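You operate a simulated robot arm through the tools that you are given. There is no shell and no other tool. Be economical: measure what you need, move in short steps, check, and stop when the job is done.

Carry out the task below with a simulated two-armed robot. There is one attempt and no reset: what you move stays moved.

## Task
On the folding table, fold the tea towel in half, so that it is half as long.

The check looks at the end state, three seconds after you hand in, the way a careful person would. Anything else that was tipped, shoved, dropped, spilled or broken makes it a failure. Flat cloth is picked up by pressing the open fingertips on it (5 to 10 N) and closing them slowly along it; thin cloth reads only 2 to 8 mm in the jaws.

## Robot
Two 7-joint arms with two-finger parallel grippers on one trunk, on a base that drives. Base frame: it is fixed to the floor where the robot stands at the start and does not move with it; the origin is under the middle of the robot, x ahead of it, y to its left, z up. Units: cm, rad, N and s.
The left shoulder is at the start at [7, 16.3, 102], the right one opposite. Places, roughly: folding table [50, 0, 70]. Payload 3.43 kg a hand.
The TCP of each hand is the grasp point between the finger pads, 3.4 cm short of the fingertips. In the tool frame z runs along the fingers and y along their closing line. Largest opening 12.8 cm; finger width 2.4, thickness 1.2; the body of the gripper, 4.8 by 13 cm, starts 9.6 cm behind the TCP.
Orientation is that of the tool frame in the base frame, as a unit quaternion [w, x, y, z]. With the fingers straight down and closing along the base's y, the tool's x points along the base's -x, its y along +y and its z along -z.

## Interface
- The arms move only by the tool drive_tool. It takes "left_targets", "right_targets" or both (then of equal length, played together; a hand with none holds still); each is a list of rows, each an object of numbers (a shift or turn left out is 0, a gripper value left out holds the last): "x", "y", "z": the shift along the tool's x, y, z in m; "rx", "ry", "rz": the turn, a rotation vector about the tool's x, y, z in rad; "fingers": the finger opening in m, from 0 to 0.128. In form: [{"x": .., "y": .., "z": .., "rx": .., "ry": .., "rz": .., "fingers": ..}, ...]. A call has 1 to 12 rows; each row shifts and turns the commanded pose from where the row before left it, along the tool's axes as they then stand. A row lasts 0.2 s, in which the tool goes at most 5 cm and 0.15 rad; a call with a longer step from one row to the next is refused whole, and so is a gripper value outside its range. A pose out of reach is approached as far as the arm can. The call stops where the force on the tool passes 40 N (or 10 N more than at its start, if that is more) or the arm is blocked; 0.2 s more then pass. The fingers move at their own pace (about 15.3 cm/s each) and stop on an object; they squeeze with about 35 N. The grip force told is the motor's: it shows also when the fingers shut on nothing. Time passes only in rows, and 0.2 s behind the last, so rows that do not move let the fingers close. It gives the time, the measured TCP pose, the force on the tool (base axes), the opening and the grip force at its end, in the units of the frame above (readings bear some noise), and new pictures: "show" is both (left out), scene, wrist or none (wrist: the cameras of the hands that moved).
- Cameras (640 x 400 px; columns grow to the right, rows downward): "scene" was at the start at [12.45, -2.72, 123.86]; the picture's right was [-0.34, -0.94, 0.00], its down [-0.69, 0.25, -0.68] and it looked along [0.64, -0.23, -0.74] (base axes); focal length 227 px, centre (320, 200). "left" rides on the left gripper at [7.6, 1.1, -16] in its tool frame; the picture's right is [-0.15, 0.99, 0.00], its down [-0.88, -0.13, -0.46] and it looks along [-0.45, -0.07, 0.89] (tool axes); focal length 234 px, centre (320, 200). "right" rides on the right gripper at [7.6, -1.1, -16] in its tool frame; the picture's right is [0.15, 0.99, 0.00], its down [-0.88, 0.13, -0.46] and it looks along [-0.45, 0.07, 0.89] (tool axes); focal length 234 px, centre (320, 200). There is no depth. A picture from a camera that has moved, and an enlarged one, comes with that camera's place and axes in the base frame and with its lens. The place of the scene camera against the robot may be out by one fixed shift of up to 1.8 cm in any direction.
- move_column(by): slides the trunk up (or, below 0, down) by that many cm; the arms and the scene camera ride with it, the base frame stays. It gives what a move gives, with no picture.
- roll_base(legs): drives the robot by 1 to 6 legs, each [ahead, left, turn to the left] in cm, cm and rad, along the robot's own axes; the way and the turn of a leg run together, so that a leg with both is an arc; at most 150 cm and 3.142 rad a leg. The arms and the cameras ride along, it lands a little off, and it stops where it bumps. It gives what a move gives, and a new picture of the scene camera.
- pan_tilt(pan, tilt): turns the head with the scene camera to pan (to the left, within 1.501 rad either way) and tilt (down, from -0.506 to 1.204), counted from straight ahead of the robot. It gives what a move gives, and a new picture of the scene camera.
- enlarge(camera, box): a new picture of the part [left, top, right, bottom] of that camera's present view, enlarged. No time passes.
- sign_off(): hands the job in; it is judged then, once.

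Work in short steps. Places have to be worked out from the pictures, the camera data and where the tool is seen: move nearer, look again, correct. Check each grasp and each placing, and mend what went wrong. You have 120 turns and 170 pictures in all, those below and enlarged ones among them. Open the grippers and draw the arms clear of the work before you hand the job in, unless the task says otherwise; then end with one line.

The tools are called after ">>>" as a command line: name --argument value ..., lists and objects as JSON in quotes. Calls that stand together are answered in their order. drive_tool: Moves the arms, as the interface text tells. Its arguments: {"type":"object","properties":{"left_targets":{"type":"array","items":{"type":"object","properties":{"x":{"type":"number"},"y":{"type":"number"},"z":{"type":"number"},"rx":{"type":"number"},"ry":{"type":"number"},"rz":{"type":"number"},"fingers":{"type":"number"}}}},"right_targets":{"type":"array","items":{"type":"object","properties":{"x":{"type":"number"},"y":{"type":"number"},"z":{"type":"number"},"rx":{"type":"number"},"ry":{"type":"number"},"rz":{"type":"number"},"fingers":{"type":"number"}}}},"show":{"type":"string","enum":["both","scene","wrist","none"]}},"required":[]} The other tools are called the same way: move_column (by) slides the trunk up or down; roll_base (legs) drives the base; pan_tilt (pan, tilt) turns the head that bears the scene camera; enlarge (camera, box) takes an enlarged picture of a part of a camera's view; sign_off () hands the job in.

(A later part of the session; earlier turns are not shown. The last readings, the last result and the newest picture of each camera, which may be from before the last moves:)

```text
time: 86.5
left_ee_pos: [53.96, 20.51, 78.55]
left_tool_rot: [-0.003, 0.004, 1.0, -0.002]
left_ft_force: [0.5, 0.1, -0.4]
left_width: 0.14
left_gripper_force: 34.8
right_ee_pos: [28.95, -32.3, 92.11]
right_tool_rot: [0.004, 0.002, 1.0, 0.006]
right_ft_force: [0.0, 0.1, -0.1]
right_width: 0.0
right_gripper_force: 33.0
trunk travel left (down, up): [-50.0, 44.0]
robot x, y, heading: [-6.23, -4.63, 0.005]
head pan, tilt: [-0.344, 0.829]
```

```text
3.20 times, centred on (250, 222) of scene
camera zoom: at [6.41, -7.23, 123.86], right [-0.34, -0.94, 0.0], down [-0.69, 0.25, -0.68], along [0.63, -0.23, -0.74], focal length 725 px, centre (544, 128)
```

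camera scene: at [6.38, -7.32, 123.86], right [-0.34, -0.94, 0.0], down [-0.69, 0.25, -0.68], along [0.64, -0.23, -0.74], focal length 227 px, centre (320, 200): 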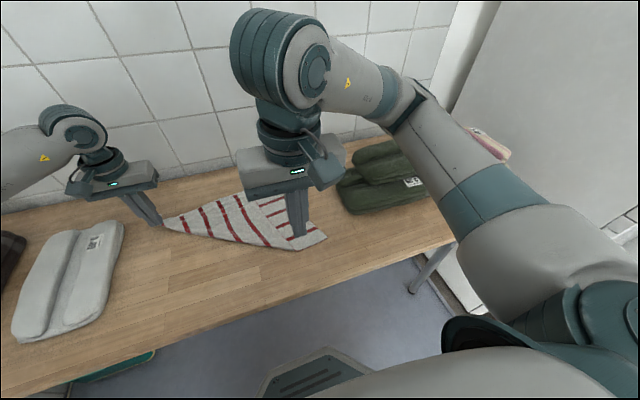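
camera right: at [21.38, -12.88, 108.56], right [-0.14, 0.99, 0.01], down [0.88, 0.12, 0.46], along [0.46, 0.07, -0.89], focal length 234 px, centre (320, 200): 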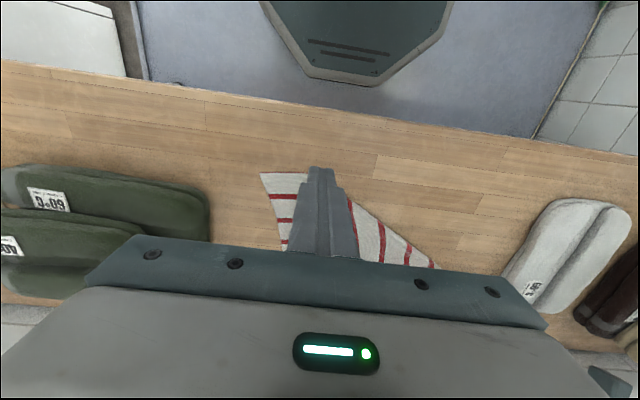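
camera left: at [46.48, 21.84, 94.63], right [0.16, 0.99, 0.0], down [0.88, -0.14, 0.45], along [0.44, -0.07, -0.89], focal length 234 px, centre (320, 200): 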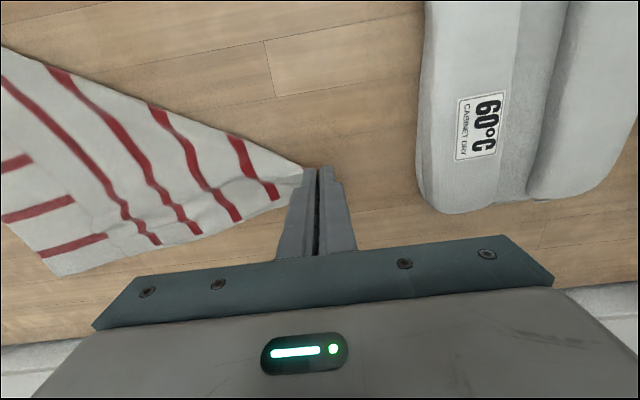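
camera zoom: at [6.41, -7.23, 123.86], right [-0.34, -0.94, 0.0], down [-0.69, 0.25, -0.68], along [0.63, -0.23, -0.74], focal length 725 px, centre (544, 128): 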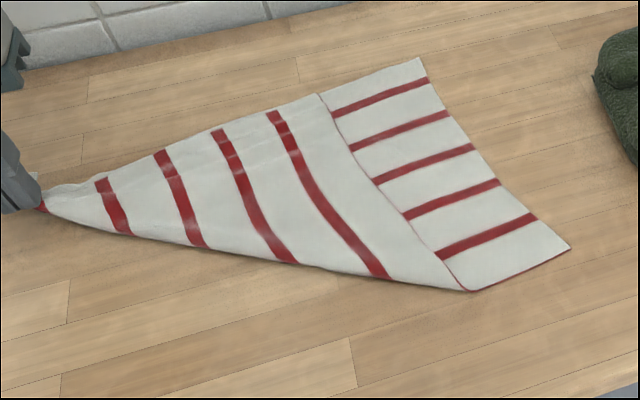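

The near +y corner lies flipped at about (60, −4); the diagonal fold runs from (35, −12) to (54, 21). I release the far corner and withdraw the left hand. Then the right hand will flip the near corner back to about (29, 14).

>>> drive_tool --left_targets '[{"z": 0.012}, {"z": 0.004}, {"fingers": 0.015}, {"fingers": 0.03}, {}, {"z": -0.02}, {"z": -0.045}, {"z": -0.045}, {"y": 0.045, "z": -0.02}, {"y": 0.045}, {"y": 0.04}, {}]' --right_targets '[{"y": 0.045}, {"y": 0.045, "x": -0.02}, {"y": 0.045, "x": -0.02}, {"y": 0.045, "x": -0.02}, {"x": -0.045, "y": 0.02}, {"x": -0.045, "y": 0.02}, {"x": -0.045, "y": 0.02}, {"x": -0.045, "y": 0.02, "fingers": 0.026}, {"x": -0.045, "y": 0.02}, {"x": -0.013, "y": 0.024}, {}, {}]'

```text
time: 89.1
left_ee_pos: [53.96, 33.78, 89.91]
left_tool_rot: [-0.003, 0.005, 1.0, -0.002]
left_ft_force: [-0.3, -0.3, 0.3]
left_width: 2.96
left_gripper_force: 0.0
right_ee_pos: [59.04, -2.09, 93.06]
right_tool_rot: [0.004, 0.002, 1.0, 0.006]
right_ft_force: [-0.2, -0.8, 0.5]
right_width: 2.61
right_gripper_force: 0.0
trunk travel left (down, up): [-50.0, 44.0]
robot x, y, heading: [-6.05, -4.45, -0.001]
head pan, tilt: [-0.344, 0.829]
camera scene: at [6.4, -7.3, 123.86], right [-0.34, -0.94, 0.0], down [-0.69, 0.25, -0.67], along [0.63, -0.23, -0.74], focal length 227 px, centre (320, 200)
camera right: at [51.31, -3.36, 108.89], right [-0.14, 0.99, 0.01], down [0.88, 0.12, 0.46], along [0.46, 0.07, -0.89], focal length 234 px, centre (320, 200)
camera left: at [46.48, 35.06, 105.93], right [0.16, 0.99, 0.0], down [0.88, -0.14, 0.45], along [0.44, -0.07, -0.89], focal length 234 px, centre (320, 200)
```

scene: 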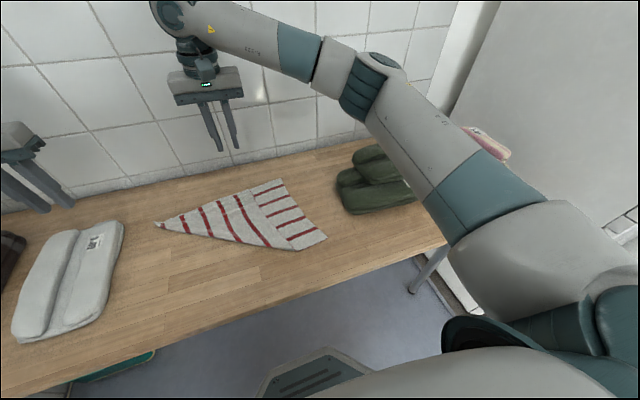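
right: 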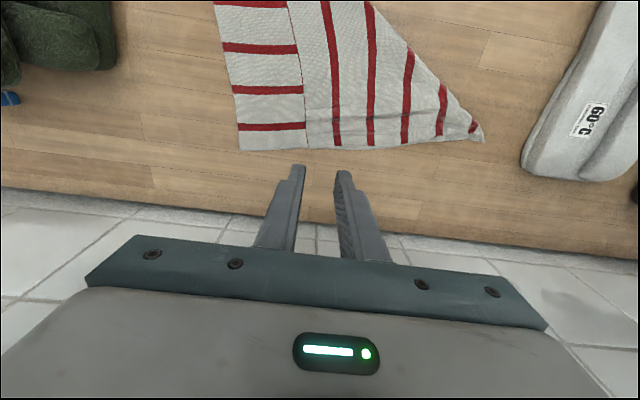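
left: 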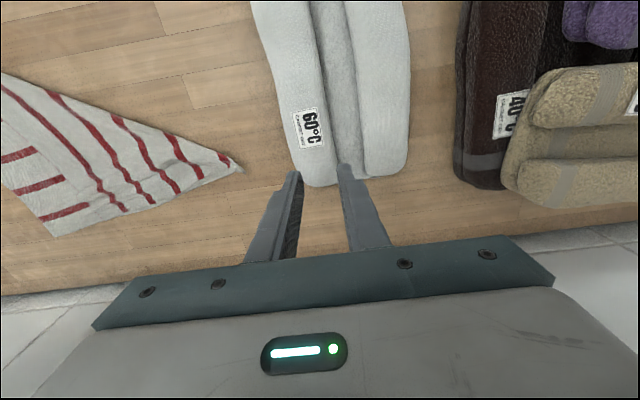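

The flap corner is at (61.1, −3.9), as expected. I descend over it at (59, −2).

>>> drive_tool --right_targets '[{"z": 0.045}, {"z": 0.045}, {"z": 0.045, "x": 0.003}, {}, {}]' --show "wrist"

```text
time: 90.3
left_ee_pos: [53.86, 33.83, 89.86]
left_tool_rot: [-0.003, 0.005, 1.0, -0.002]
left_ft_force: [1.2, -0.2, 0.5]
left_width: 2.99
left_gripper_force: 0.1
right_ee_pos: [58.64, -2.25, 79.33]
right_tool_rot: [0.004, 0.002, 1.0, 0.006]
right_ft_force: [-0.1, 0.4, -0.5]
right_width: 2.61
right_gripper_force: 0.1
trunk travel left (down, up): [-50.0, 44.0]
robot x, y, heading: [-5.84, -4.28, -0.003]
head pan, tilt: [-0.344, 0.829]
camera right: at [50.93, -3.48, 95.32], right [-0.14, 0.99, 0.01], down [0.88, 0.12, 0.46], along [0.46, 0.07, -0.89], focal length 234 px, centre (320, 200)
```

right: 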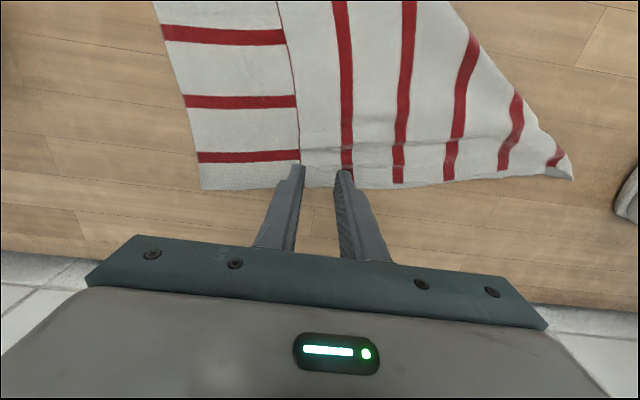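

I shift 8 mm +y so both fingers are on the flap, press lightly and close.

>>> drive_tool --right_targets '[{"y": 0.008, "z": 0.012}, {"z": 0.01}, {"z": 0.005}, {"z": 0.001}, {"fingers": 0.021}, {"fingers": 0.017}, {"fingers": 0.013}, {"fingers": 0.009}, {"fingers": 0.005}, {"fingers": 0.0}, {}, {}]' --show "none"

>>> drive_tool --right_targets '[{"z": -0.01}, {"z": -0.015}, {"z": -0.02}, {}]' --show "wrist"

```text
time: 92.9
left_ee_pos: [53.96, 33.73, 89.91]
left_tool_rot: [-0.004, 0.005, 1.0, -0.001]
left_ft_force: [-0.4, 0.0, -0.1]
left_width: 3.02
left_gripper_force: 0.2
right_ee_pos: [58.72, -1.22, 76.66]
right_tool_rot: [0.004, 0.002, 1.0, 0.005]
right_ft_force: [-0.1, -0.2, -0.3]
right_width: 0.0
right_gripper_force: 33.1
trunk travel left (down, up): [-50.0, 44.0]
robot x, y, heading: [-6.1, -4.59, -0.001]
head pan, tilt: [-0.344, 0.829]
```

```text
time: 93.9
left_ee_pos: [53.79, 33.87, 89.84]
left_tool_rot: [-0.003, 0.003, 1.0, -0.002]
left_ft_force: [0.0, -0.4, 0.2]
left_width: 3.0
left_gripper_force: 0.0
right_ee_pos: [58.75, -1.24, 81.1]
right_tool_rot: [0.002, 0.002, 1.0, 0.005]
right_ft_force: [0.0, 0.0, 0.1]
right_width: 0.0
right_gripper_force: 32.6
trunk travel left (down, up): [-50.0, 44.0]
robot x, y, heading: [-6.13, -4.58, 0.0]
head pan, tilt: [-0.344, 0.829]
camera right: at [51.04, -2.43, 96.97], right [-0.14, 0.99, 0.01], down [0.88, 0.12, 0.46], along [0.46, 0.07, -0.89], focal length 234 px, centre (320, 200)
```

right: 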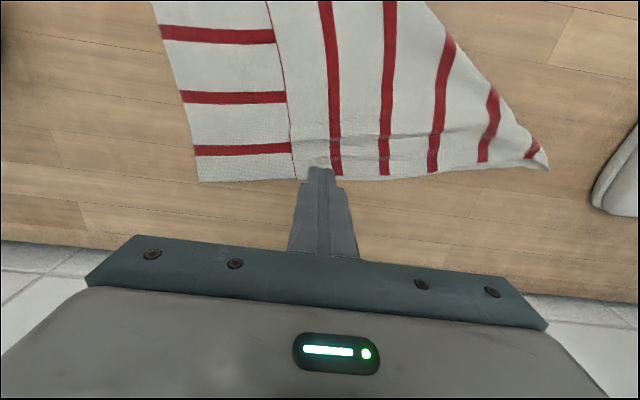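

Missed because the press was too light. I reopen and press about 2 mm deeper.

>>> drive_tool --right_targets '[{"y": -0.003, "z": 0.02, "fingers": 0.026}, {"z": 0.015}, {"z": 0.009}, {"z": 0.003}, {}, {"fingers": 0.021}, {"fingers": 0.016}, {"fingers": 0.011}, {"fingers": 0.006}, {"fingers": 0.0}, {}, {}]' --show "none"

>>> drive_tool --right_targets '[{"z": -0.01}, {"z": -0.015}, {"z": -0.02}, {}]' --show "wrist"

```text
time: 96.5
left_ee_pos: [53.85, 33.7, 90.0]
left_tool_rot: [-0.003, 0.005, 1.0, -0.001]
left_ft_force: [0.0, -0.5, 0.1]
left_width: 2.99
left_gripper_force: 0.1
right_ee_pos: [58.78, -1.35, 76.49]
right_tool_rot: [0.005, 0.002, 1.0, 0.005]
right_ft_force: [0.6, -0.6, 11.8]
right_width: 0.2
right_gripper_force: 34.9
trunk travel left (down, up): [-50.0, 44.0]
robot x, y, heading: [-5.97, -4.63, -0.003]
head pan, tilt: [-0.344, 0.829]
```

```text
time: 97.5
left_ee_pos: [53.97, 33.64, 89.89]
left_tool_rot: [-0.003, 0.004, 1.0, -0.002]
left_ft_force: [0.2, 0.0, -0.2]
left_width: 3.01
left_gripper_force: 0.0
right_ee_pos: [58.79, -1.47, 80.8]
right_tool_rot: [0.002, 0.002, 1.0, 0.005]
right_ft_force: [0.6, 0.0, -0.2]
right_width: 0.22
right_gripper_force: 35.1
trunk travel left (down, up): [-50.0, 44.0]
robot x, y, heading: [-6.26, -4.26, -0.002]
head pan, tilt: [-0.344, 0.829]
camera right: at [51.0, -2.76, 96.73], right [-0.14, 0.99, 0.01], down [0.88, 0.12, 0.46], along [0.46, 0.07, -0.89], focal length 234 px, centre (320, 200)
```

right: 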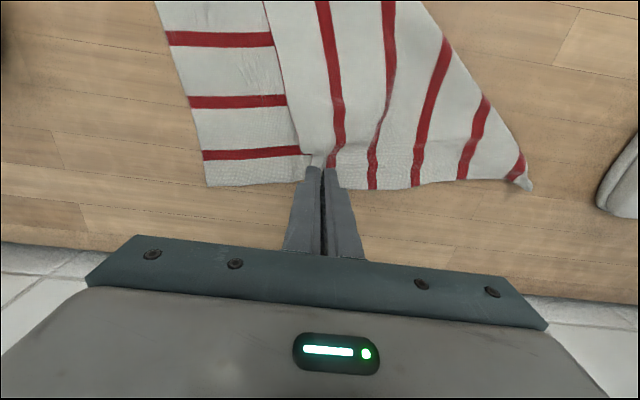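

The right hand holds only the flap. I carry it in an arc over the diagonal to about (31, 13).

>>> drive_tool --right_targets '[{"x": 0.015, "y": 0.004, "z": -0.025}, {"x": 0.02, "y": 0.01, "z": -0.025}, {"x": 0.025, "y": 0.012, "z": -0.02}, {"x": 0.025, "y": 0.013, "z": -0.015}, {"x": 0.025, "y": 0.013, "z": -0.01}, {"x": 0.025, "y": 0.013, "z": 0.005}, {"x": 0.025, "y": 0.013, "z": 0.01}, {"x": 0.025, "y": 0.013, "z": 0.015}, {"x": 0.025, "y": 0.013, "z": 0.02}, {"x": 0.025, "y": 0.013, "z": 0.02}, {"x": 0.025, "y": 0.013, "z": 0.02}, {"x": 0.015, "y": 0.01, "z": 0.01}]'

```text
time: 100.1
left_ee_pos: [53.91, 33.71, 89.83]
left_tool_rot: [-0.004, 0.004, 1.0, -0.002]
left_ft_force: [-0.5, -0.1, 0.4]
left_width: 3.0
left_gripper_force: 0.0
right_ee_pos: [31.2, 12.84, 80.34]
right_tool_rot: [0.004, 0.002, 1.0, 0.005]
right_ft_force: [-0.4, -0.7, 0.2]
right_width: 0.21
right_gripper_force: 35.0
trunk travel left (down, up): [-50.0, 44.0]
robot x, y, heading: [-6.09, -4.48, 0.003]
head pan, tilt: [-0.344, 0.829]
camera scene: at [6.36, -7.23, 123.87], right [-0.34, -0.94, 0.0], down [-0.69, 0.25, -0.68], along [0.64, -0.23, -0.74], focal length 227 px, centre (320, 200)
camera right: at [23.52, 11.56, 96.2], right [-0.14, 0.99, 0.01], down [0.88, 0.12, 0.46], along [0.46, 0.07, -0.89], focal length 234 px, centre (320, 200)
```

scene: 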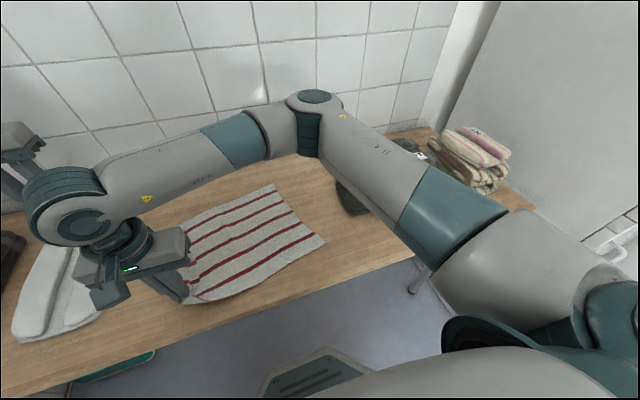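
right: 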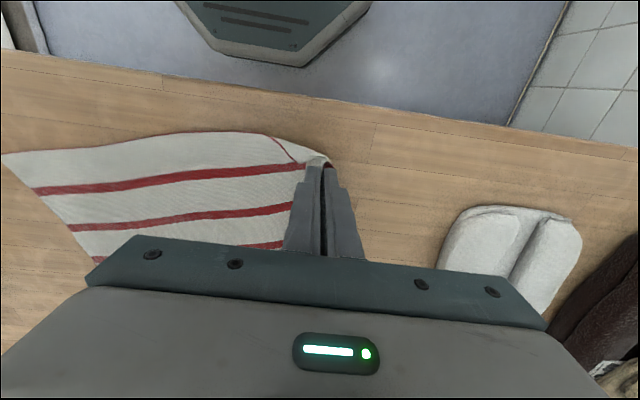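

Unfolded nicely. I set the corner down, release, and retreat for a survey.

>>> drive_tool --right_targets '[{"z": 0.015}, {"z": 0.015}, {}, {"fingers": 0.012}, {"fingers": 0.03}, {}, {"z": -0.02}, {"z": -0.045}, {"z": -0.045}, {"z": -0.03}, {"x": 0.02, "y": 0.03}, {"y": 0.03}]' --show "none"

>>> drive_tool --right_targets '[{"y": -0.045}, {"y": -0.045}, {"y": -0.045}, {"y": -0.045}, {"y": -0.045}, {"y": -0.045}, {"y": -0.045}, {"y": -0.045}, {}]'

>>> enlarge --camera "scene" --box '[130, 160, 350, 300]'

```text
time: 102.7
left_ee_pos: [53.92, 33.77, 89.9]
left_tool_rot: [-0.003, 0.005, 1.0, -0.003]
left_ft_force: [-0.2, 0.9, 0.4]
left_width: 3.0
left_gripper_force: 0.1
right_ee_pos: [29.06, 18.44, 91.39]
right_tool_rot: [0.004, 0.002, 1.0, 0.006]
right_ft_force: [-0.1, -0.4, -0.5]
right_width: 2.99
right_gripper_force: 0.1
trunk travel left (down, up): [-50.0, 44.0]
robot x, y, heading: [-5.82, -4.56, -0.001]
head pan, tilt: [-0.344, 0.829]
```

```text
time: 104.7
left_ee_pos: [53.96, 33.95, 89.9]
left_tool_rot: [-0.003, 0.004, 1.0, -0.003]
left_ft_force: [0.5, -0.3, -0.3]
left_width: 3.0
left_gripper_force: 0.0
right_ee_pos: [29.08, -17.49, 91.16]
right_tool_rot: [0.004, 0.002, 1.0, 0.005]
right_ft_force: [1.0, 0.9, 0.0]
right_width: 3.0
right_gripper_force: 0.1
trunk travel left (down, up): [-50.0, 44.0]
robot x, y, heading: [-5.87, -4.42, -0.0]
head pan, tilt: [-0.344, 0.829]
camera scene: at [6.39, -7.15, 123.86], right [-0.34, -0.94, 0.0], down [-0.69, 0.25, -0.68], along [0.64, -0.23, -0.74], focal length 227 px, centre (320, 200)
camera right: at [21.35, -18.8, 107.0], right [-0.14, 0.99, 0.01], down [0.88, 0.12, 0.46], along [0.46, 0.07, -0.89], focal length 234 px, centre (320, 200)
```

scene: 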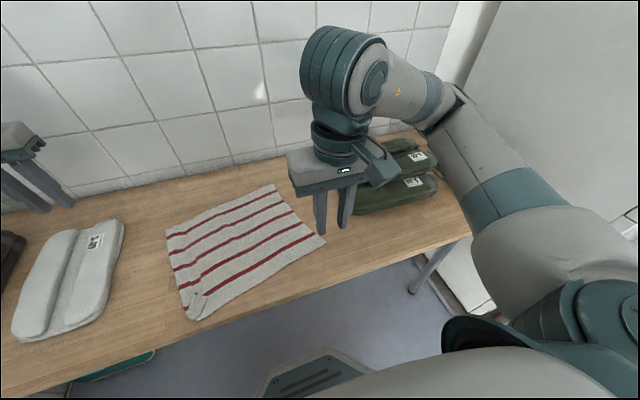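
right: 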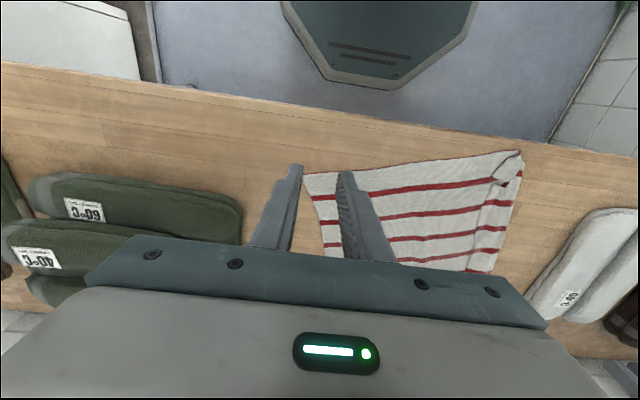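

```text
2.86 times, centred on (240, 230) of scene
camera zoom: at [6.39, -7.15, 123.86], right [-0.34, -0.94, 0.0], down [-0.69, 0.25, -0.68], along [0.64, -0.23, -0.74], focal length 647 px, centre (549, 114)
```

zoom: 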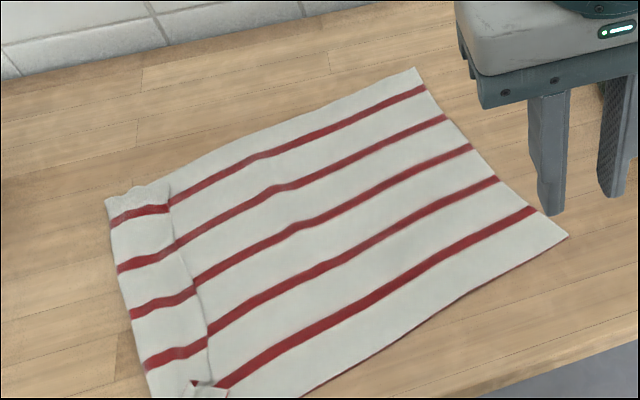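

A strip along the +y edge is turned over. I bring the left hand closer to inspect and plan.

>>> drive_tool --left_targets '[{"x": 0.04}, {"x": 0.04}, {"x": 0.04}, {}]' --show "none"

>>> enlarge --camera "left" --box '[0, 0, 320, 200]'

>>> enlarge --camera "scene" --box '[155, 210, 255, 330]'

```text
time: 105.7
left_ee_pos: [42.1, 33.72, 90.05]
left_tool_rot: [-0.004, 0.004, 1.0, -0.002]
left_ft_force: [0.6, 0.1, -0.8]
left_width: 2.98
left_gripper_force: 0.0
right_ee_pos: [29.02, -17.64, 91.06]
right_tool_rot: [0.002, 0.001, 1.0, 0.005]
right_ft_force: [0.5, 0.4, -0.4]
right_width: 2.98
right_gripper_force: 0.0
trunk travel left (down, up): [-50.0, 44.0]
robot x, y, heading: [-5.81, -4.49, -0.004]
head pan, tilt: [-0.344, 0.829]
```

```text
2.00 times, centred on (160, 100) of left
camera zoom: at [34.59, 35.01, 106.04], right [0.15, 0.99, -0.01], down [0.88, -0.14, 0.45], along [0.44, -0.07, -0.89], focal length 468 px, centre (640, 400)
```

zoom: 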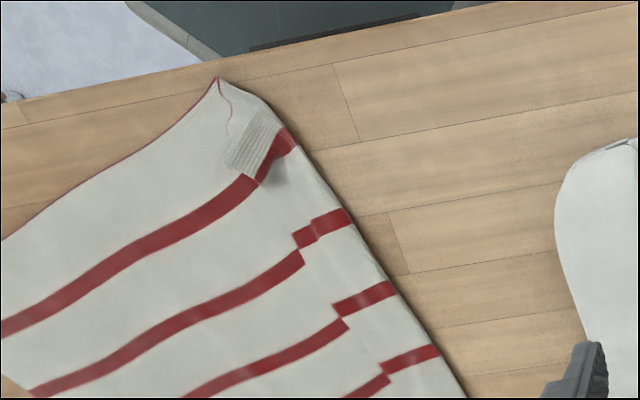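

```text
3.33 times, centred on (205, 270) of scene
camera zoom: at [6.46, -7.3, 123.85], right [-0.34, -0.94, 0.0], down [-0.69, 0.25, -0.67], along [0.63, -0.23, -0.74], focal length 755 px, centre (703, -33)
```

zoom: 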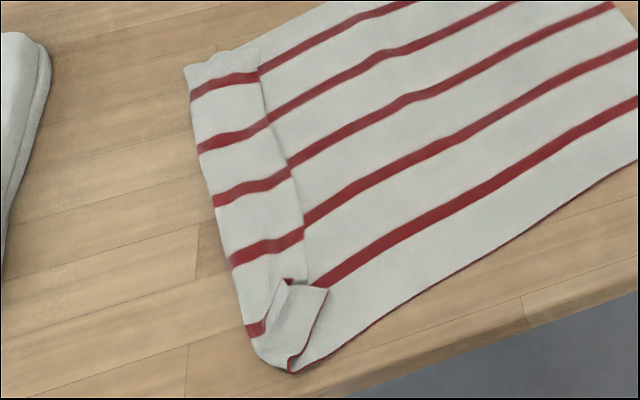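

The +y end has a 4–5 cm lip folded on top. I sweep it back outward (+y) with the left hand, first at x≈50, where the cloth's weight should anchor it.

>>> drive_tool --left_targets '[{"x": -0.016, "y": -0.046, "fingers": 0.0}, {"x": -0.016, "y": -0.046}, {"x": -0.016, "y": -0.046}, {"x": -0.016, "y": -0.046}, {"x": -0.014, "y": -0.046}, {}, {"z": 0.045}, {"z": 0.045}, {"z": 0.038}, {}, {}]' --show "wrist"

```text
time: 108.1
left_ee_pos: [49.44, 10.77, 77.14]
left_tool_rot: [-0.003, 0.005, 1.0, -0.002]
left_ft_force: [0.7, 0.0, -0.4]
left_width: 0.01
left_gripper_force: 33.1
right_ee_pos: [29.09, -17.57, 91.2]
right_tool_rot: [0.003, 0.002, 1.0, 0.005]
right_ft_force: [-0.3, 0.2, 0.6]
right_width: 2.99
right_gripper_force: 0.0
trunk travel left (down, up): [-50.0, 44.0]
robot x, y, heading: [-5.91, -4.33, -0.002]
head pan, tilt: [-0.344, 0.829]
camera left: at [41.99, 12.01, 93.11], right [0.15, 0.99, 0.0], down [0.88, -0.14, 0.45], along [0.44, -0.07, -0.89], focal length 234 px, centre (320, 200)
```

left: 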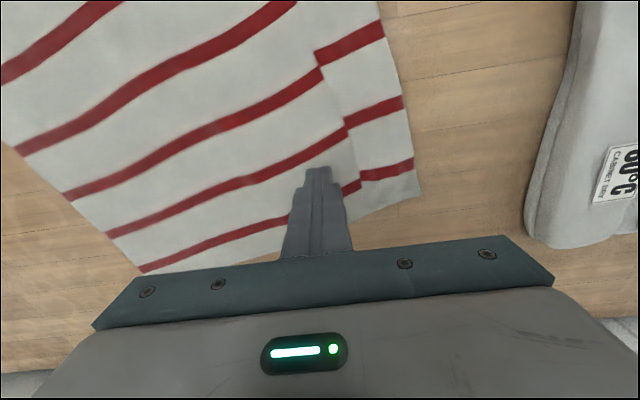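

I lower 3 mm and sweep outward.

>>> drive_tool --left_targets '[{"z": 0.003}, {"y": 0.011}, {"y": 0.011}, {"y": 0.011}, {"y": 0.011}, {"y": 0.011}, {"y": 0.011}, {"y": 0.011}, {"y": 0.011}, {"y": 0.011}, {"y": 0.011}, {}]' --show "wrist"

```text
time: 110.7
left_ee_pos: [49.69, 21.57, 76.89]
left_tool_rot: [-0.003, 0.005, 1.0, -0.001]
left_ft_force: [-0.6, -0.4, -0.3]
left_width: 0.0
left_gripper_force: 32.7
right_ee_pos: [29.09, -17.72, 91.1]
right_tool_rot: [0.003, 0.002, 1.0, 0.006]
right_ft_force: [-0.1, -0.4, -0.2]
right_width: 3.01
right_gripper_force: 0.1
trunk travel left (down, up): [-50.0, 44.0]
robot x, y, heading: [-6.24, -4.22, -0.008]
head pan, tilt: [-0.344, 0.829]
camera left: at [42.18, 22.9, 92.92], right [0.16, 0.99, -0.01], down [0.88, -0.14, 0.45], along [0.44, -0.07, -0.89], focal length 234 px, centre (320, 200)
```

left: 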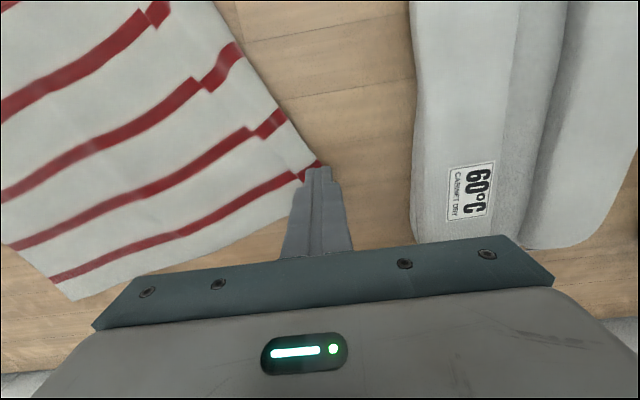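

The cloth slid some. I zoom in to see whether this is a lip or a pleat.

>>> drive_tool --left_targets '[{"z": -0.03}, {"z": -0.045}, {"z": -0.045}, {"x": -0.04}, {"x": -0.04}, {}]' --show "none"

>>> enlarge --camera "scene" --box '[140, 195, 240, 320]'

>>> enlarge --camera "left" --box '[80, 0, 320, 150]'

```text
time: 112.1
left_ee_pos: [57.66, 21.49, 89.07]
left_tool_rot: [-0.002, 0.005, 1.0, -0.002]
left_ft_force: [1.0, 0.6, -0.2]
left_width: 0.0
left_gripper_force: 33.1
right_ee_pos: [29.02, -17.6, 91.03]
right_tool_rot: [0.004, 0.002, 1.0, 0.006]
right_ft_force: [-0.2, -0.7, 0.4]
right_width: 3.03
right_gripper_force: 0.0
trunk travel left (down, up): [-50.0, 44.0]
robot x, y, heading: [-5.94, -4.37, -0.006]
head pan, tilt: [-0.344, 0.829]
```

```text
3.20 times, centred on (190, 258) of scene
camera zoom: at [6.35, -7.24, 123.87], right [-0.34, -0.94, 0.0], down [-0.69, 0.25, -0.68], along [0.64, -0.23, -0.74], focal length 725 px, centre (736, 16)
```

zoom: 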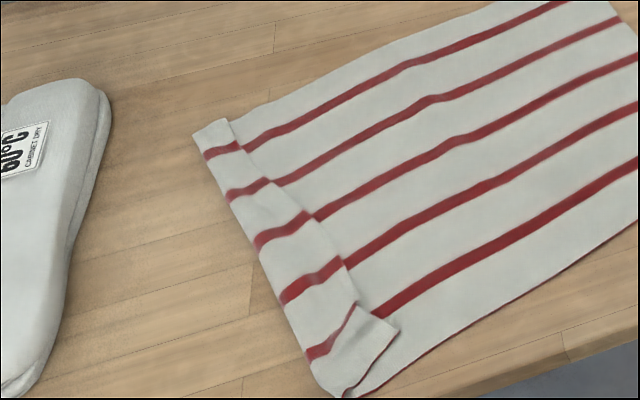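

```text
2.67 times, centred on (200, 75) of left
camera zoom: at [50.14, 22.79, 105.04], right [0.16, 0.99, -0.01], down [0.88, -0.14, 0.45], along [0.44, -0.07, -0.89], focal length 624 px, centre (640, 533)
```

zoom: 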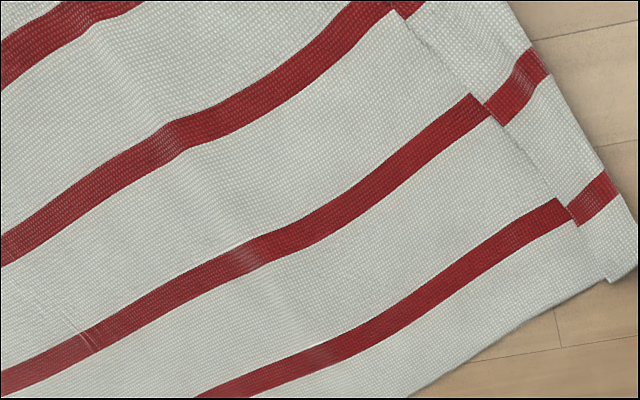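

It's a flat lip. I'll pin the body of the cloth with the right hand at about (40, −6) and sweep lower with the left, starting at x≈42.

>>> drive_tool --left_targets '[{"x": 0.04, "y": -0.02}, {"x": 0.04, "y": -0.025}, {"x": 0.04, "y": -0.025}, {"x": 0.036, "y": -0.025}, {}, {"z": 0.04}, {"z": 0.04}, {"z": 0.038}, {}, {}]' --right_targets '[{"x": -0.035, "y": 0.03, "fingers": 0.05}, {"x": -0.035, "y": 0.03}, {"x": -0.035, "y": 0.03}, {"y": 0.025}, {}, {"z": 0.045}, {"z": 0.045}, {"z": 0.045}, {}, {}]' --show "wrist"

```text
time: 114.3
left_ee_pos: [41.94, 12.05, 77.04]
left_tool_rot: [-0.004, 0.004, 1.0, -0.002]
left_ft_force: [-0.6, -0.6, 0.5]
left_width: 0.0
left_gripper_force: 33.0
right_ee_pos: [39.76, -5.95, 77.97]
right_tool_rot: [0.004, 0.002, 1.0, 0.005]
right_ft_force: [0.0, 0.4, 0.0]
right_width: 5.01
right_gripper_force: 0.1
trunk travel left (down, up): [-50.0, 44.0]
robot x, y, heading: [-6.27, -4.58, -0.003]
head pan, tilt: [-0.344, 0.829]
camera right: at [31.95, -7.21, 93.89], right [-0.14, 0.99, 0.01], down [0.88, 0.12, 0.46], along [0.46, 0.07, -0.89], focal length 234 px, centre (320, 200)
camera left: at [34.41, 13.36, 93.02], right [0.15, 0.99, 0.0], down [0.88, -0.14, 0.45], along [0.44, -0.07, -0.89], focal length 234 px, centre (320, 200)
```

right: 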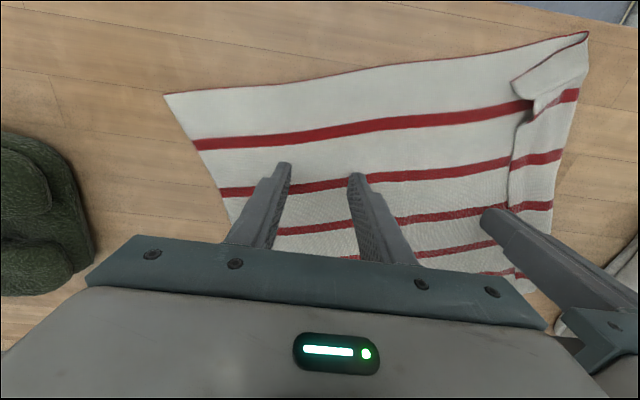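
left: 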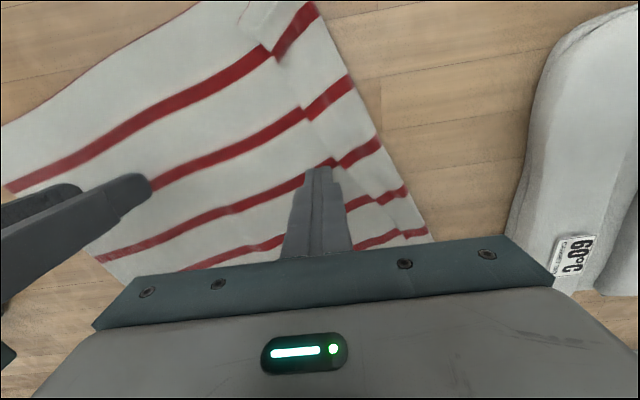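

I back the left finger 2 cm inside the lip edge, pin with the right, go down to light contact, and sweep +y.

>>> drive_tool --left_targets '[{"y": -0.02}, {"z": 0.0035}, {}, {"y": 0.01}, {"y": 0.01}, {"y": 0.01}, {"y": 0.01}, {"y": 0.01}, {"y": 0.01}, {"y": 0.01}, {"y": 0.01}, {"y": 0.01}]' --right_targets '[{"z": 0.01}, {"z": 0.006}, {"z": 0.001}, {}, {}, {}, {}, {}, {}, {}, {}, {}]' --show "wrist"

```text
time: 116.4
left_ee_pos: [41.9, 16.12, 76.79]
left_tool_rot: [-0.003, 0.004, 1.0, -0.003]
left_ft_force: [0.2, -0.5, 0.2]
left_width: 0.0
left_gripper_force: 33.1
right_ee_pos: [39.71, -5.82, 76.39]
right_tool_rot: [0.006, 0.001, 1.0, 0.007]
right_ft_force: [-4.7, 1.7, 17.5]
right_width: 4.89
right_gripper_force: 0.1
trunk travel left (down, up): [-50.0, 44.0]
robot x, y, heading: [-6.2, -4.34, 0.0]
head pan, tilt: [-0.344, 0.829]
stopped in row 10 (right hand): the force on the tool passed its limit (the readings are from after the stop); the commanded pose is now the measured one
camera right: at [31.92, -7.11, 92.22], right [-0.14, 0.99, 0.01], down [0.88, 0.12, 0.47], along [0.46, 0.08, -0.88], focal length 234 px, centre (320, 200)
camera left: at [34.34, 17.59, 92.79], right [0.16, 0.99, 0.0], down [0.88, -0.14, 0.45], along [0.45, -0.07, -0.89], focal length 234 px, centre (320, 200)
```

right: 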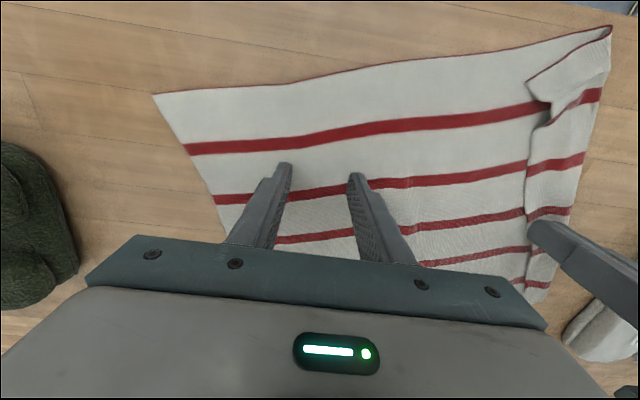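
left: 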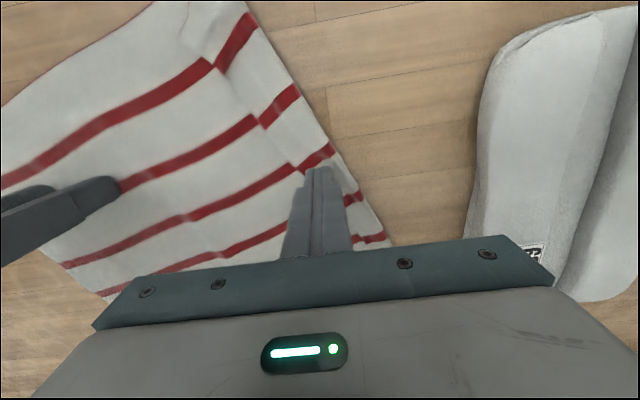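

Riding slightly too high. I go back 3.5 cm, 3 mm lower, and sweep again at x≈42.

>>> drive_tool --left_targets '[{"y": -0.035, "z": -0.008}, {"z": 0.011}, {"y": 0.01}, {"y": 0.01}, {"y": 0.01}, {"y": 0.01}, {"y": 0.01}, {"y": 0.01}, {"y": 0.01}, {"y": 0.01}, {"y": 0.01}, {"y": 0.005}]' --show "wrist"

```text
time: 119.0
left_ee_pos: [41.86, 22.18, 76.4]
left_tool_rot: [-0.002, 0.005, 1.0, -0.002]
left_ft_force: [-0.2, -1.0, 0.4]
left_width: 0.0
left_gripper_force: 33.0
right_ee_pos: [39.59, -5.87, 76.4]
right_tool_rot: [0.006, 0.002, 1.0, 0.005]
right_ft_force: [4.6, 2.5, 31.9]
right_width: 4.83
right_gripper_force: 0.1
trunk travel left (down, up): [-50.0, 44.0]
robot x, y, heading: [-5.89, -4.53, 0.001]
head pan, tilt: [-0.344, 0.829]
camera left: at [34.4, 23.57, 92.51], right [0.16, 0.99, 0.0], down [0.88, -0.14, 0.45], along [0.45, -0.07, -0.89], focal length 234 px, centre (320, 200)
```

left: 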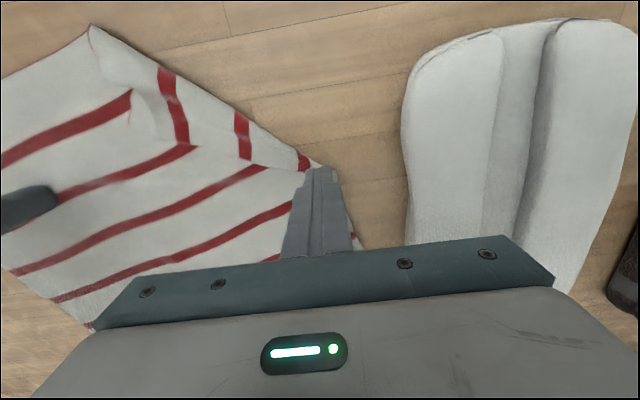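

That unrolled it locally. I do the same at x≈36, from y≈8.5 outward.

>>> drive_tool --left_targets '[{"z": -0.035}, {"x": 0.03, "y": -0.037}, {"x": 0.028, "y": -0.04}, {"y": -0.045}, {"y": -0.015, "z": 0.02}, {"z": 0.014}, {}, {}]' --show "none"

>>> drive_tool --left_targets '[{"z": 0.001}, {"y": 0.01}, {"y": 0.01}, {"y": 0.01}, {"y": 0.01}, {"y": 0.01}, {"y": 0.01}, {"y": 0.01}, {"y": 0.01}, {"y": 0.01}, {"y": 0.01}, {}]' --show "wrist"

```text
time: 120.8
left_ee_pos: [35.97, 8.52, 76.65]
left_tool_rot: [-0.002, 0.005, 1.0, -0.001]
left_ft_force: [-0.4, 1.1, 0.3]
left_width: 0.0
left_gripper_force: 32.8
right_ee_pos: [39.76, -5.83, 76.28]
right_tool_rot: [0.006, 0.003, 1.0, 0.007]
right_ft_force: [6.9, 3.2, 36.2]
right_width: 4.84
right_gripper_force: 0.0
trunk travel left (down, up): [-50.0, 44.0]
robot x, y, heading: [-6.31, -4.41, -0.004]
head pan, tilt: [-0.344, 0.829]
```

```text
time: 123.4
left_ee_pos: [35.94, 18.74, 76.67]
left_tool_rot: [-0.003, 0.005, 1.0, -0.002]
left_ft_force: [0.7, -0.6, 0.5]
left_width: 0.0
left_gripper_force: 33.1
right_ee_pos: [39.68, -5.79, 76.3]
right_tool_rot: [0.005, 0.002, 1.0, 0.006]
right_ft_force: [8.4, 2.4, 36.8]
right_width: 4.82
right_gripper_force: 0.2
trunk travel left (down, up): [-50.0, 44.0]
robot x, y, heading: [-5.93, -4.63, -0.001]
head pan, tilt: [-0.344, 0.829]
camera left: at [28.5, 20.03, 92.67], right [0.16, 0.99, 0.0], down [0.88, -0.14, 0.45], along [0.45, -0.07, -0.89], focal length 234 px, centre (320, 200)
```

left: 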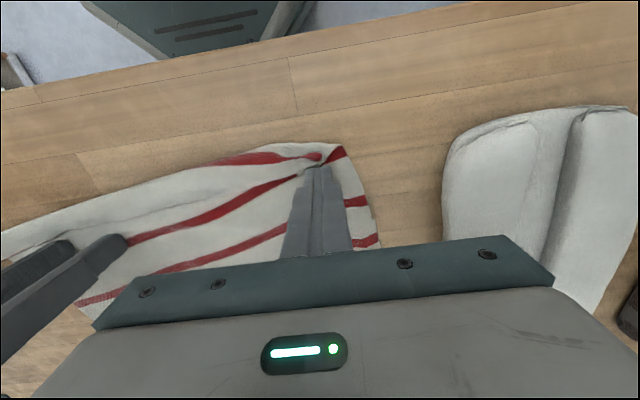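

The near corner got bunched. I lift the left hand out of the way and look at the whole cloth.

>>> drive_tool --left_targets '[{"z": -0.03}, {"z": -0.045}, {"y": 0.045, "z": -0.045}, {"y": 0.045}, {"y": 0.045}, {}]' --right_targets '[{"z": -0.03}, {"z": -0.045}, {"z": -0.045, "y": -0.03}, {"y": -0.045}, {"y": -0.045}, {"y": -0.045}]' --show "none"

>>> enlarge --camera "scene" --box '[120, 170, 340, 330]'

```text
refused: row 3 steps farther than a row can; nothing moved
```

```text
2.50 times, centred on (230, 250) of scene
camera zoom: at [6.19, -7.23, 123.89], right [-0.34, -0.94, 0.0], down [-0.69, 0.25, -0.68], along [0.64, -0.23, -0.74], focal length 566 px, centre (545, 75)
```

zoom: 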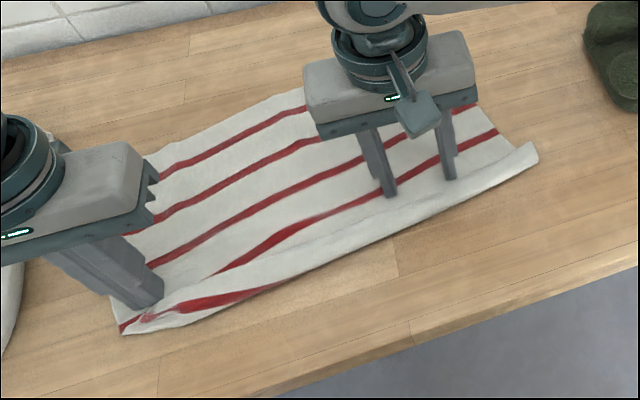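

Resending with smaller steps.

>>> drive_tool --left_targets '[{"z": -0.03}, {"z": -0.045}, {"z": -0.045}, {"y": 0.045}, {"y": 0.045}, {"y": 0.04}, {}]' --right_targets '[{"z": -0.03}, {"z": -0.045}, {"z": -0.045}, {"y": -0.045}, {"y": -0.045}, {"y": -0.045}, {"y": -0.045}]' --show "none"

>>> enlarge --camera "scene" --box '[120, 170, 340, 330]'

```text
time: 125.0
left_ee_pos: [36.44, 31.45, 88.62]
left_tool_rot: [-0.002, 0.004, 1.0, -0.002]
left_ft_force: [0.1, -0.2, -0.8]
left_width: 0.0
left_gripper_force: 32.7
right_ee_pos: [39.61, -24.31, 87.83]
right_tool_rot: [0.004, 0.002, 1.0, 0.007]
right_ft_force: [-0.6, -1.5, 0.1]
right_width: 5.0
right_gripper_force: 0.1
trunk travel left (down, up): [-50.0, 44.0]
robot x, y, heading: [-5.95, -4.46, -0.001]
head pan, tilt: [-0.344, 0.829]
```

```text
2.50 times, centred on (230, 250) of scene
camera zoom: at [6.36, -7.48, 123.86], right [-0.34, -0.94, 0.0], down [-0.69, 0.25, -0.67], along [0.64, -0.23, -0.74], focal length 566 px, centre (545, 75)
```

zoom: 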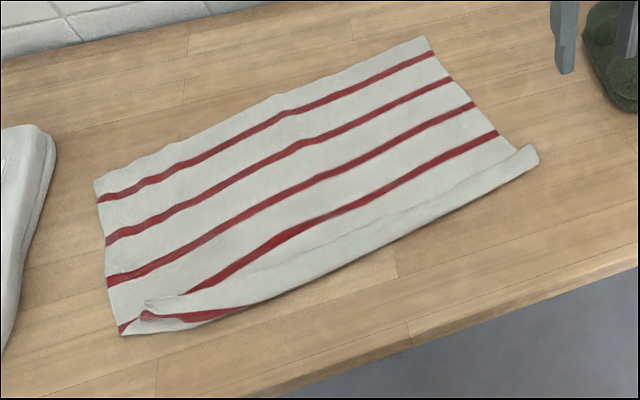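

The +y lip is gone; now only the near long side is rolled over by about 4 cm. I'll sweep it toward −x with both hands wide open, giving four contact points. I position inside the roll first.

>>> drive_tool --left_targets '[{"x": -0.014, "y": -0.042, "fingers": 0.125}, {"x": -0.014, "y": -0.042}, {"x": -0.014, "y": -0.042}, {"x": -0.014, "y": -0.042}, {"x": -0.014, "y": -0.036}, {"z": 0.04}, {"z": 0.04}, {"z": 0.033}, {}, {}]' --right_targets '[{"x": -0.012, "y": 0.038, "fingers": 0.125}, {"x": -0.012, "y": 0.038}, {"x": -0.012, "y": 0.038}, {"x": -0.014, "y": 0.036}, {}, {"z": 0.04}, {"z": 0.04}, {"z": 0.025}, {}, {}]' --show "scene"

```text
time: 127.2
left_ee_pos: [42.98, 11.25, 77.09]
left_tool_rot: [-0.004, 0.005, 1.0, -0.002]
left_ft_force: [0.4, 0.0, 0.0]
left_width: 12.51
left_gripper_force: 0.1
right_ee_pos: [44.93, -8.97, 77.65]
right_tool_rot: [0.004, 0.002, 1.0, 0.006]
right_ft_force: [-0.1, 0.8, -0.1]
right_width: 12.55
right_gripper_force: 0.1
trunk travel left (down, up): [-50.0, 44.0]
robot x, y, heading: [-5.76, -4.49, 0.001]
head pan, tilt: [-0.344, 0.829]
camera scene: at [6.4, -7.26, 123.86], right [-0.34, -0.94, 0.0], down [-0.69, 0.25, -0.68], along [0.63, -0.23, -0.74], focal length 227 px, centre (320, 200)
```

scene: 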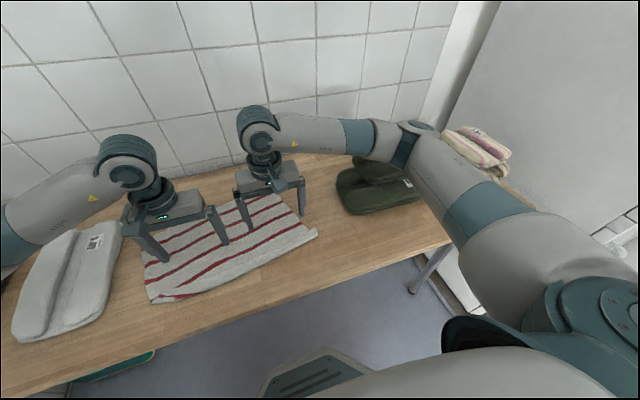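

All clear. I lower to about 4 mm and sweep toward −x slowly.

>>> drive_tool --left_targets '[{"z": 0.003}, {"x": 0.011}, {"x": 0.011}, {"x": 0.011}, {"x": 0.011}, {"x": 0.011}, {"x": 0.011}, {"x": 0.011}, {"x": 0.011}, {"x": 0.01}, {"x": 0.01}, {}]' --right_targets '[{"z": 0.0085}, {"x": 0.011}, {"x": 0.011}, {"x": 0.011}, {"x": 0.011}, {"x": 0.011}, {"x": 0.011}, {"x": 0.011}, {"x": 0.011}, {"x": 0.01}, {"x": 0.01}, {}]' --show "scene"

```text
time: 129.8
left_ee_pos: [32.18, 11.29, 76.97]
left_tool_rot: [-0.004, 0.005, 1.0, -0.002]
left_ft_force: [0.5, -0.3, -0.2]
left_width: 12.53
left_gripper_force: 0.1
right_ee_pos: [34.06, -8.96, 76.76]
right_tool_rot: [0.004, 0.003, 1.0, 0.005]
right_ft_force: [-0.4, -0.5, -0.3]
right_width: 12.51
right_gripper_force: 0.0
trunk travel left (down, up): [-50.0, 44.0]
robot x, y, heading: [-6.22, -4.5, 0.0]
head pan, tilt: [-0.344, 0.829]
camera scene: at [6.39, -7.27, 123.86], right [-0.34, -0.94, 0.0], down [-0.69, 0.25, -0.68], along [0.64, -0.23, -0.74], focal length 227 px, centre (320, 200)
```

scene: 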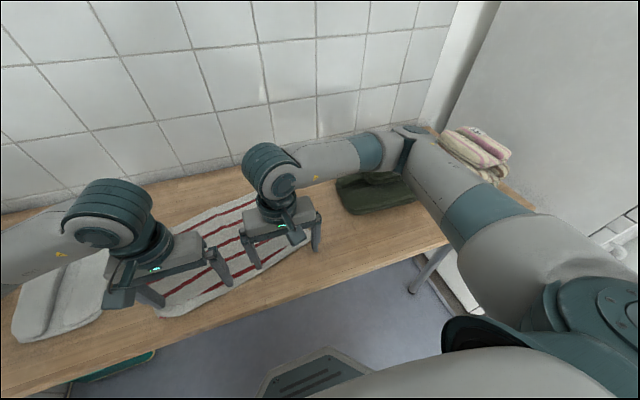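

I lift both and withdraw sideways for one overall look.

>>> drive_tool --left_targets '[{"z": -0.03}, {"z": -0.045}, {"z": -0.045}, {"y": 0.045}, {"y": 0.045}, {"y": 0.045}, {"y": 0.045}, {"y": 0.03}, {}]' --right_targets '[{"z": -0.03}, {"z": -0.045}, {"z": -0.045}, {"y": -0.045}, {"y": -0.045}, {"y": -0.045}, {"y": -0.045}, {"y": -0.03}, {}]' --show "none"

>>> enlarge --camera "scene" --box '[120, 170, 340, 330]'

```text
time: 131.8
left_ee_pos: [32.71, 32.34, 89.06]
left_tool_rot: [-0.004, 0.004, 1.0, -0.001]
left_ft_force: [0.9, 0.0, -0.5]
left_width: 12.48
left_gripper_force: 0.1
right_ee_pos: [33.84, -29.98, 88.35]
right_tool_rot: [0.004, 0.002, 1.0, 0.006]
right_ft_force: [-0.1, -0.5, -0.3]
right_width: 12.5
right_gripper_force: 0.0
trunk travel left (down, up): [-50.0, 44.0]
robot x, y, heading: [-6.02, -4.52, -0.005]
head pan, tilt: [-0.344, 0.829]
```

```text
2.50 times, centred on (230, 250) of scene
camera zoom: at [6.43, -7.27, 123.86], right [-0.34, -0.94, 0.0], down [-0.69, 0.25, -0.67], along [0.63, -0.23, -0.74], focal length 566 px, centre (545, 75)
```

zoom: 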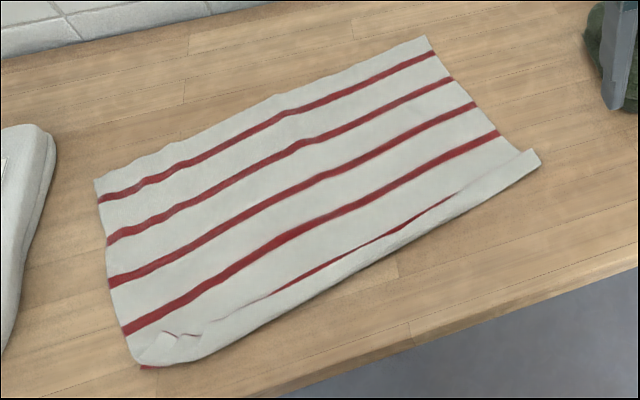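

Half unrolled: the fifth stripe is emerging. I back the base 6 cm for reach and repeat the sweep a bit lower and further toward −x.

>>> roll_base --legs '[[-6, 0, 0]]'

>>> drive_tool --left_targets '[{"x": -0.02, "y": -0.042}, {"x": -0.022, "y": -0.042}, {"x": -0.022, "y": -0.042}, {"x": -0.022, "y": -0.042}, {"x": -0.022, "y": -0.042}, {"z": 0.04}, {"z": 0.04}, {"z": 0.041}, {}]' --right_targets '[{"x": -0.026, "y": 0.04}, {"x": -0.026, "y": 0.04}, {"x": -0.026, "y": 0.04}, {"x": -0.026, "y": 0.04}, {"x": -0.026, "y": 0.04}, {"z": 0.04}, {"z": 0.04}, {"z": 0.034}, {}]' --show "none"

```text
time: 132.8
left_ee_pos: [26.29, 32.24, 89.02]
left_tool_rot: [-0.003, 0.005, 1.0, -0.002]
left_ft_force: [1.0, 0.3, -0.4]
left_width: 12.52
left_gripper_force: 0.0
right_ee_pos: [27.81, -30.13, 88.48]
right_tool_rot: [0.005, 0.002, 1.0, 0.006]
right_ft_force: [-0.4, 0.4, 1.9]
right_width: 12.51
right_gripper_force: 0.1
trunk travel left (down, up): [-50.0, 44.0]
robot x, y, heading: [-12.05, -4.45, -0.002]
head pan, tilt: [-0.344, 0.829]
camera scene: at [0.19, -7.26, 123.88], right [-0.34, -0.94, 0.0], down [-0.69, 0.25, -0.68], along [0.64, -0.23, -0.74], focal length 227 px, centre (320, 200)
```

scene: 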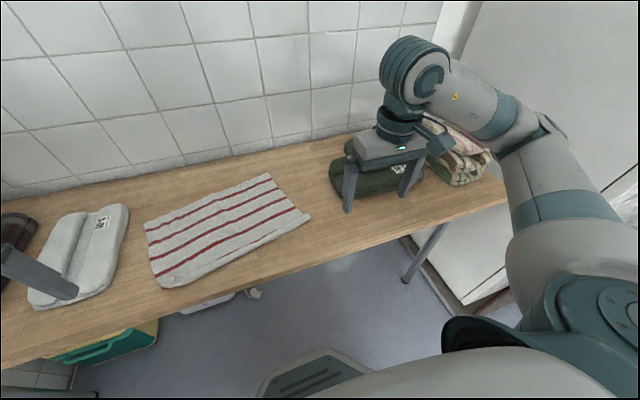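

```text
time: 134.8
left_ee_pos: [36.82, 11.27, 77.02]
left_tool_rot: [-0.003, 0.004, 1.0, -0.002]
left_ft_force: [0.6, 0.2, -0.7]
left_width: 12.54
left_gripper_force: 0.0
right_ee_pos: [41.09, -10.05, 77.57]
right_tool_rot: [0.005, 0.002, 1.0, 0.005]
right_ft_force: [0.5, -0.4, 0.0]
right_width: 12.52
right_gripper_force: 0.0
trunk travel left (down, up): [-50.0, 44.0]
robot x, y, heading: [-11.75, -4.31, -0.001]
head pan, tilt: [-0.344, 0.829]
```

In position. I lower to light contact and sweep −x.

>>> drive_tool --left_targets '[{"z": 0.0035}, {"x": 0.0095}, {"x": 0.0095}, {"x": 0.0095}, {"x": 0.0095}, {"x": 0.0095}, {"x": 0.0095}, {"x": 0.0095}, {"x": 0.0095}, {"x": 0.0095}, {"x": 0.0095}, {}]' --right_targets '[{"z": 0.009}, {"x": 0.011}, {"x": 0.011}, {"x": 0.011}, {"x": 0.011}, {"x": 0.011}, {"x": 0.011}, {"x": 0.011}, {"x": 0.011}, {"x": 0.011}, {"x": 0.011}, {}]' --show "none"

>>> drive_tool --left_targets '[{"z": -0.03}, {"z": -0.045}, {"z": -0.045}, {"y": 0.045}, {"y": 0.045}, {"y": 0.045}, {"y": 0.045}, {"y": 0.03}, {}]' --right_targets '[{"z": -0.03}, {"z": -0.045}, {"z": -0.045}, {"y": -0.045}, {"y": -0.045}, {"y": -0.045}, {"y": -0.045}, {"y": -0.03}, {}]' --show "none"

>>> enlarge --camera "scene" --box '[120, 160, 330, 300]'

```text
time: 137.3
left_ee_pos: [27.51, 11.28, 76.79]
left_tool_rot: [-0.002, 0.005, 1.0, -0.002]
left_ft_force: [-0.2, -0.2, 0.0]
left_width: 12.5
left_gripper_force: 0.1
right_ee_pos: [30.15, -9.92, 76.37]
right_tool_rot: [0.006, 0.002, 1.0, 0.006]
right_ft_force: [4.7, -0.2, 19.3]
right_width: 12.52
right_gripper_force: 0.1
trunk travel left (down, up): [-50.0, 44.0]
robot x, y, heading: [-11.79, -4.5, -0.003]
head pan, tilt: [-0.344, 0.829]
```

```text
time: 139.3
left_ee_pos: [27.73, 32.37, 88.58]
left_tool_rot: [-0.003, 0.005, 1.0, -0.001]
left_ft_force: [0.2, -0.9, -0.2]
left_width: 12.53
left_gripper_force: 0.0
right_ee_pos: [29.98, -31.12, 88.09]
right_tool_rot: [0.004, 0.003, 1.0, 0.006]
right_ft_force: [-0.1, -0.1, -1.1]
right_width: 12.51
right_gripper_force: 0.0
trunk travel left (down, up): [-50.0, 44.0]
robot x, y, heading: [-11.97, -4.51, -0.003]
head pan, tilt: [-0.344, 0.829]
```

```text
2.86 times, centred on (225, 230) of scene
camera zoom: at [0.41, -7.26, 123.86], right [-0.34, -0.94, 0.0], down [-0.69, 0.25, -0.67], along [0.63, -0.23, -0.74], focal length 647 px, centre (591, 114)
```

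zoom: 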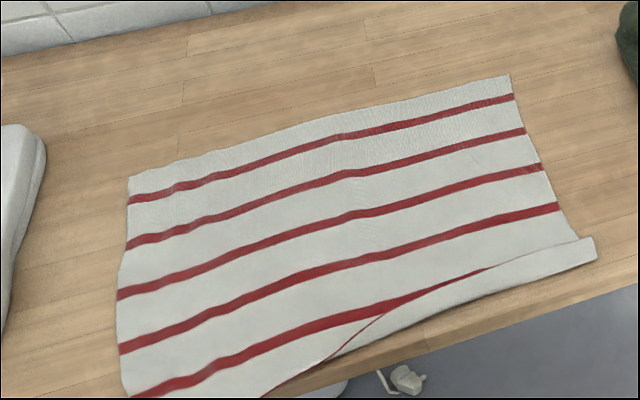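

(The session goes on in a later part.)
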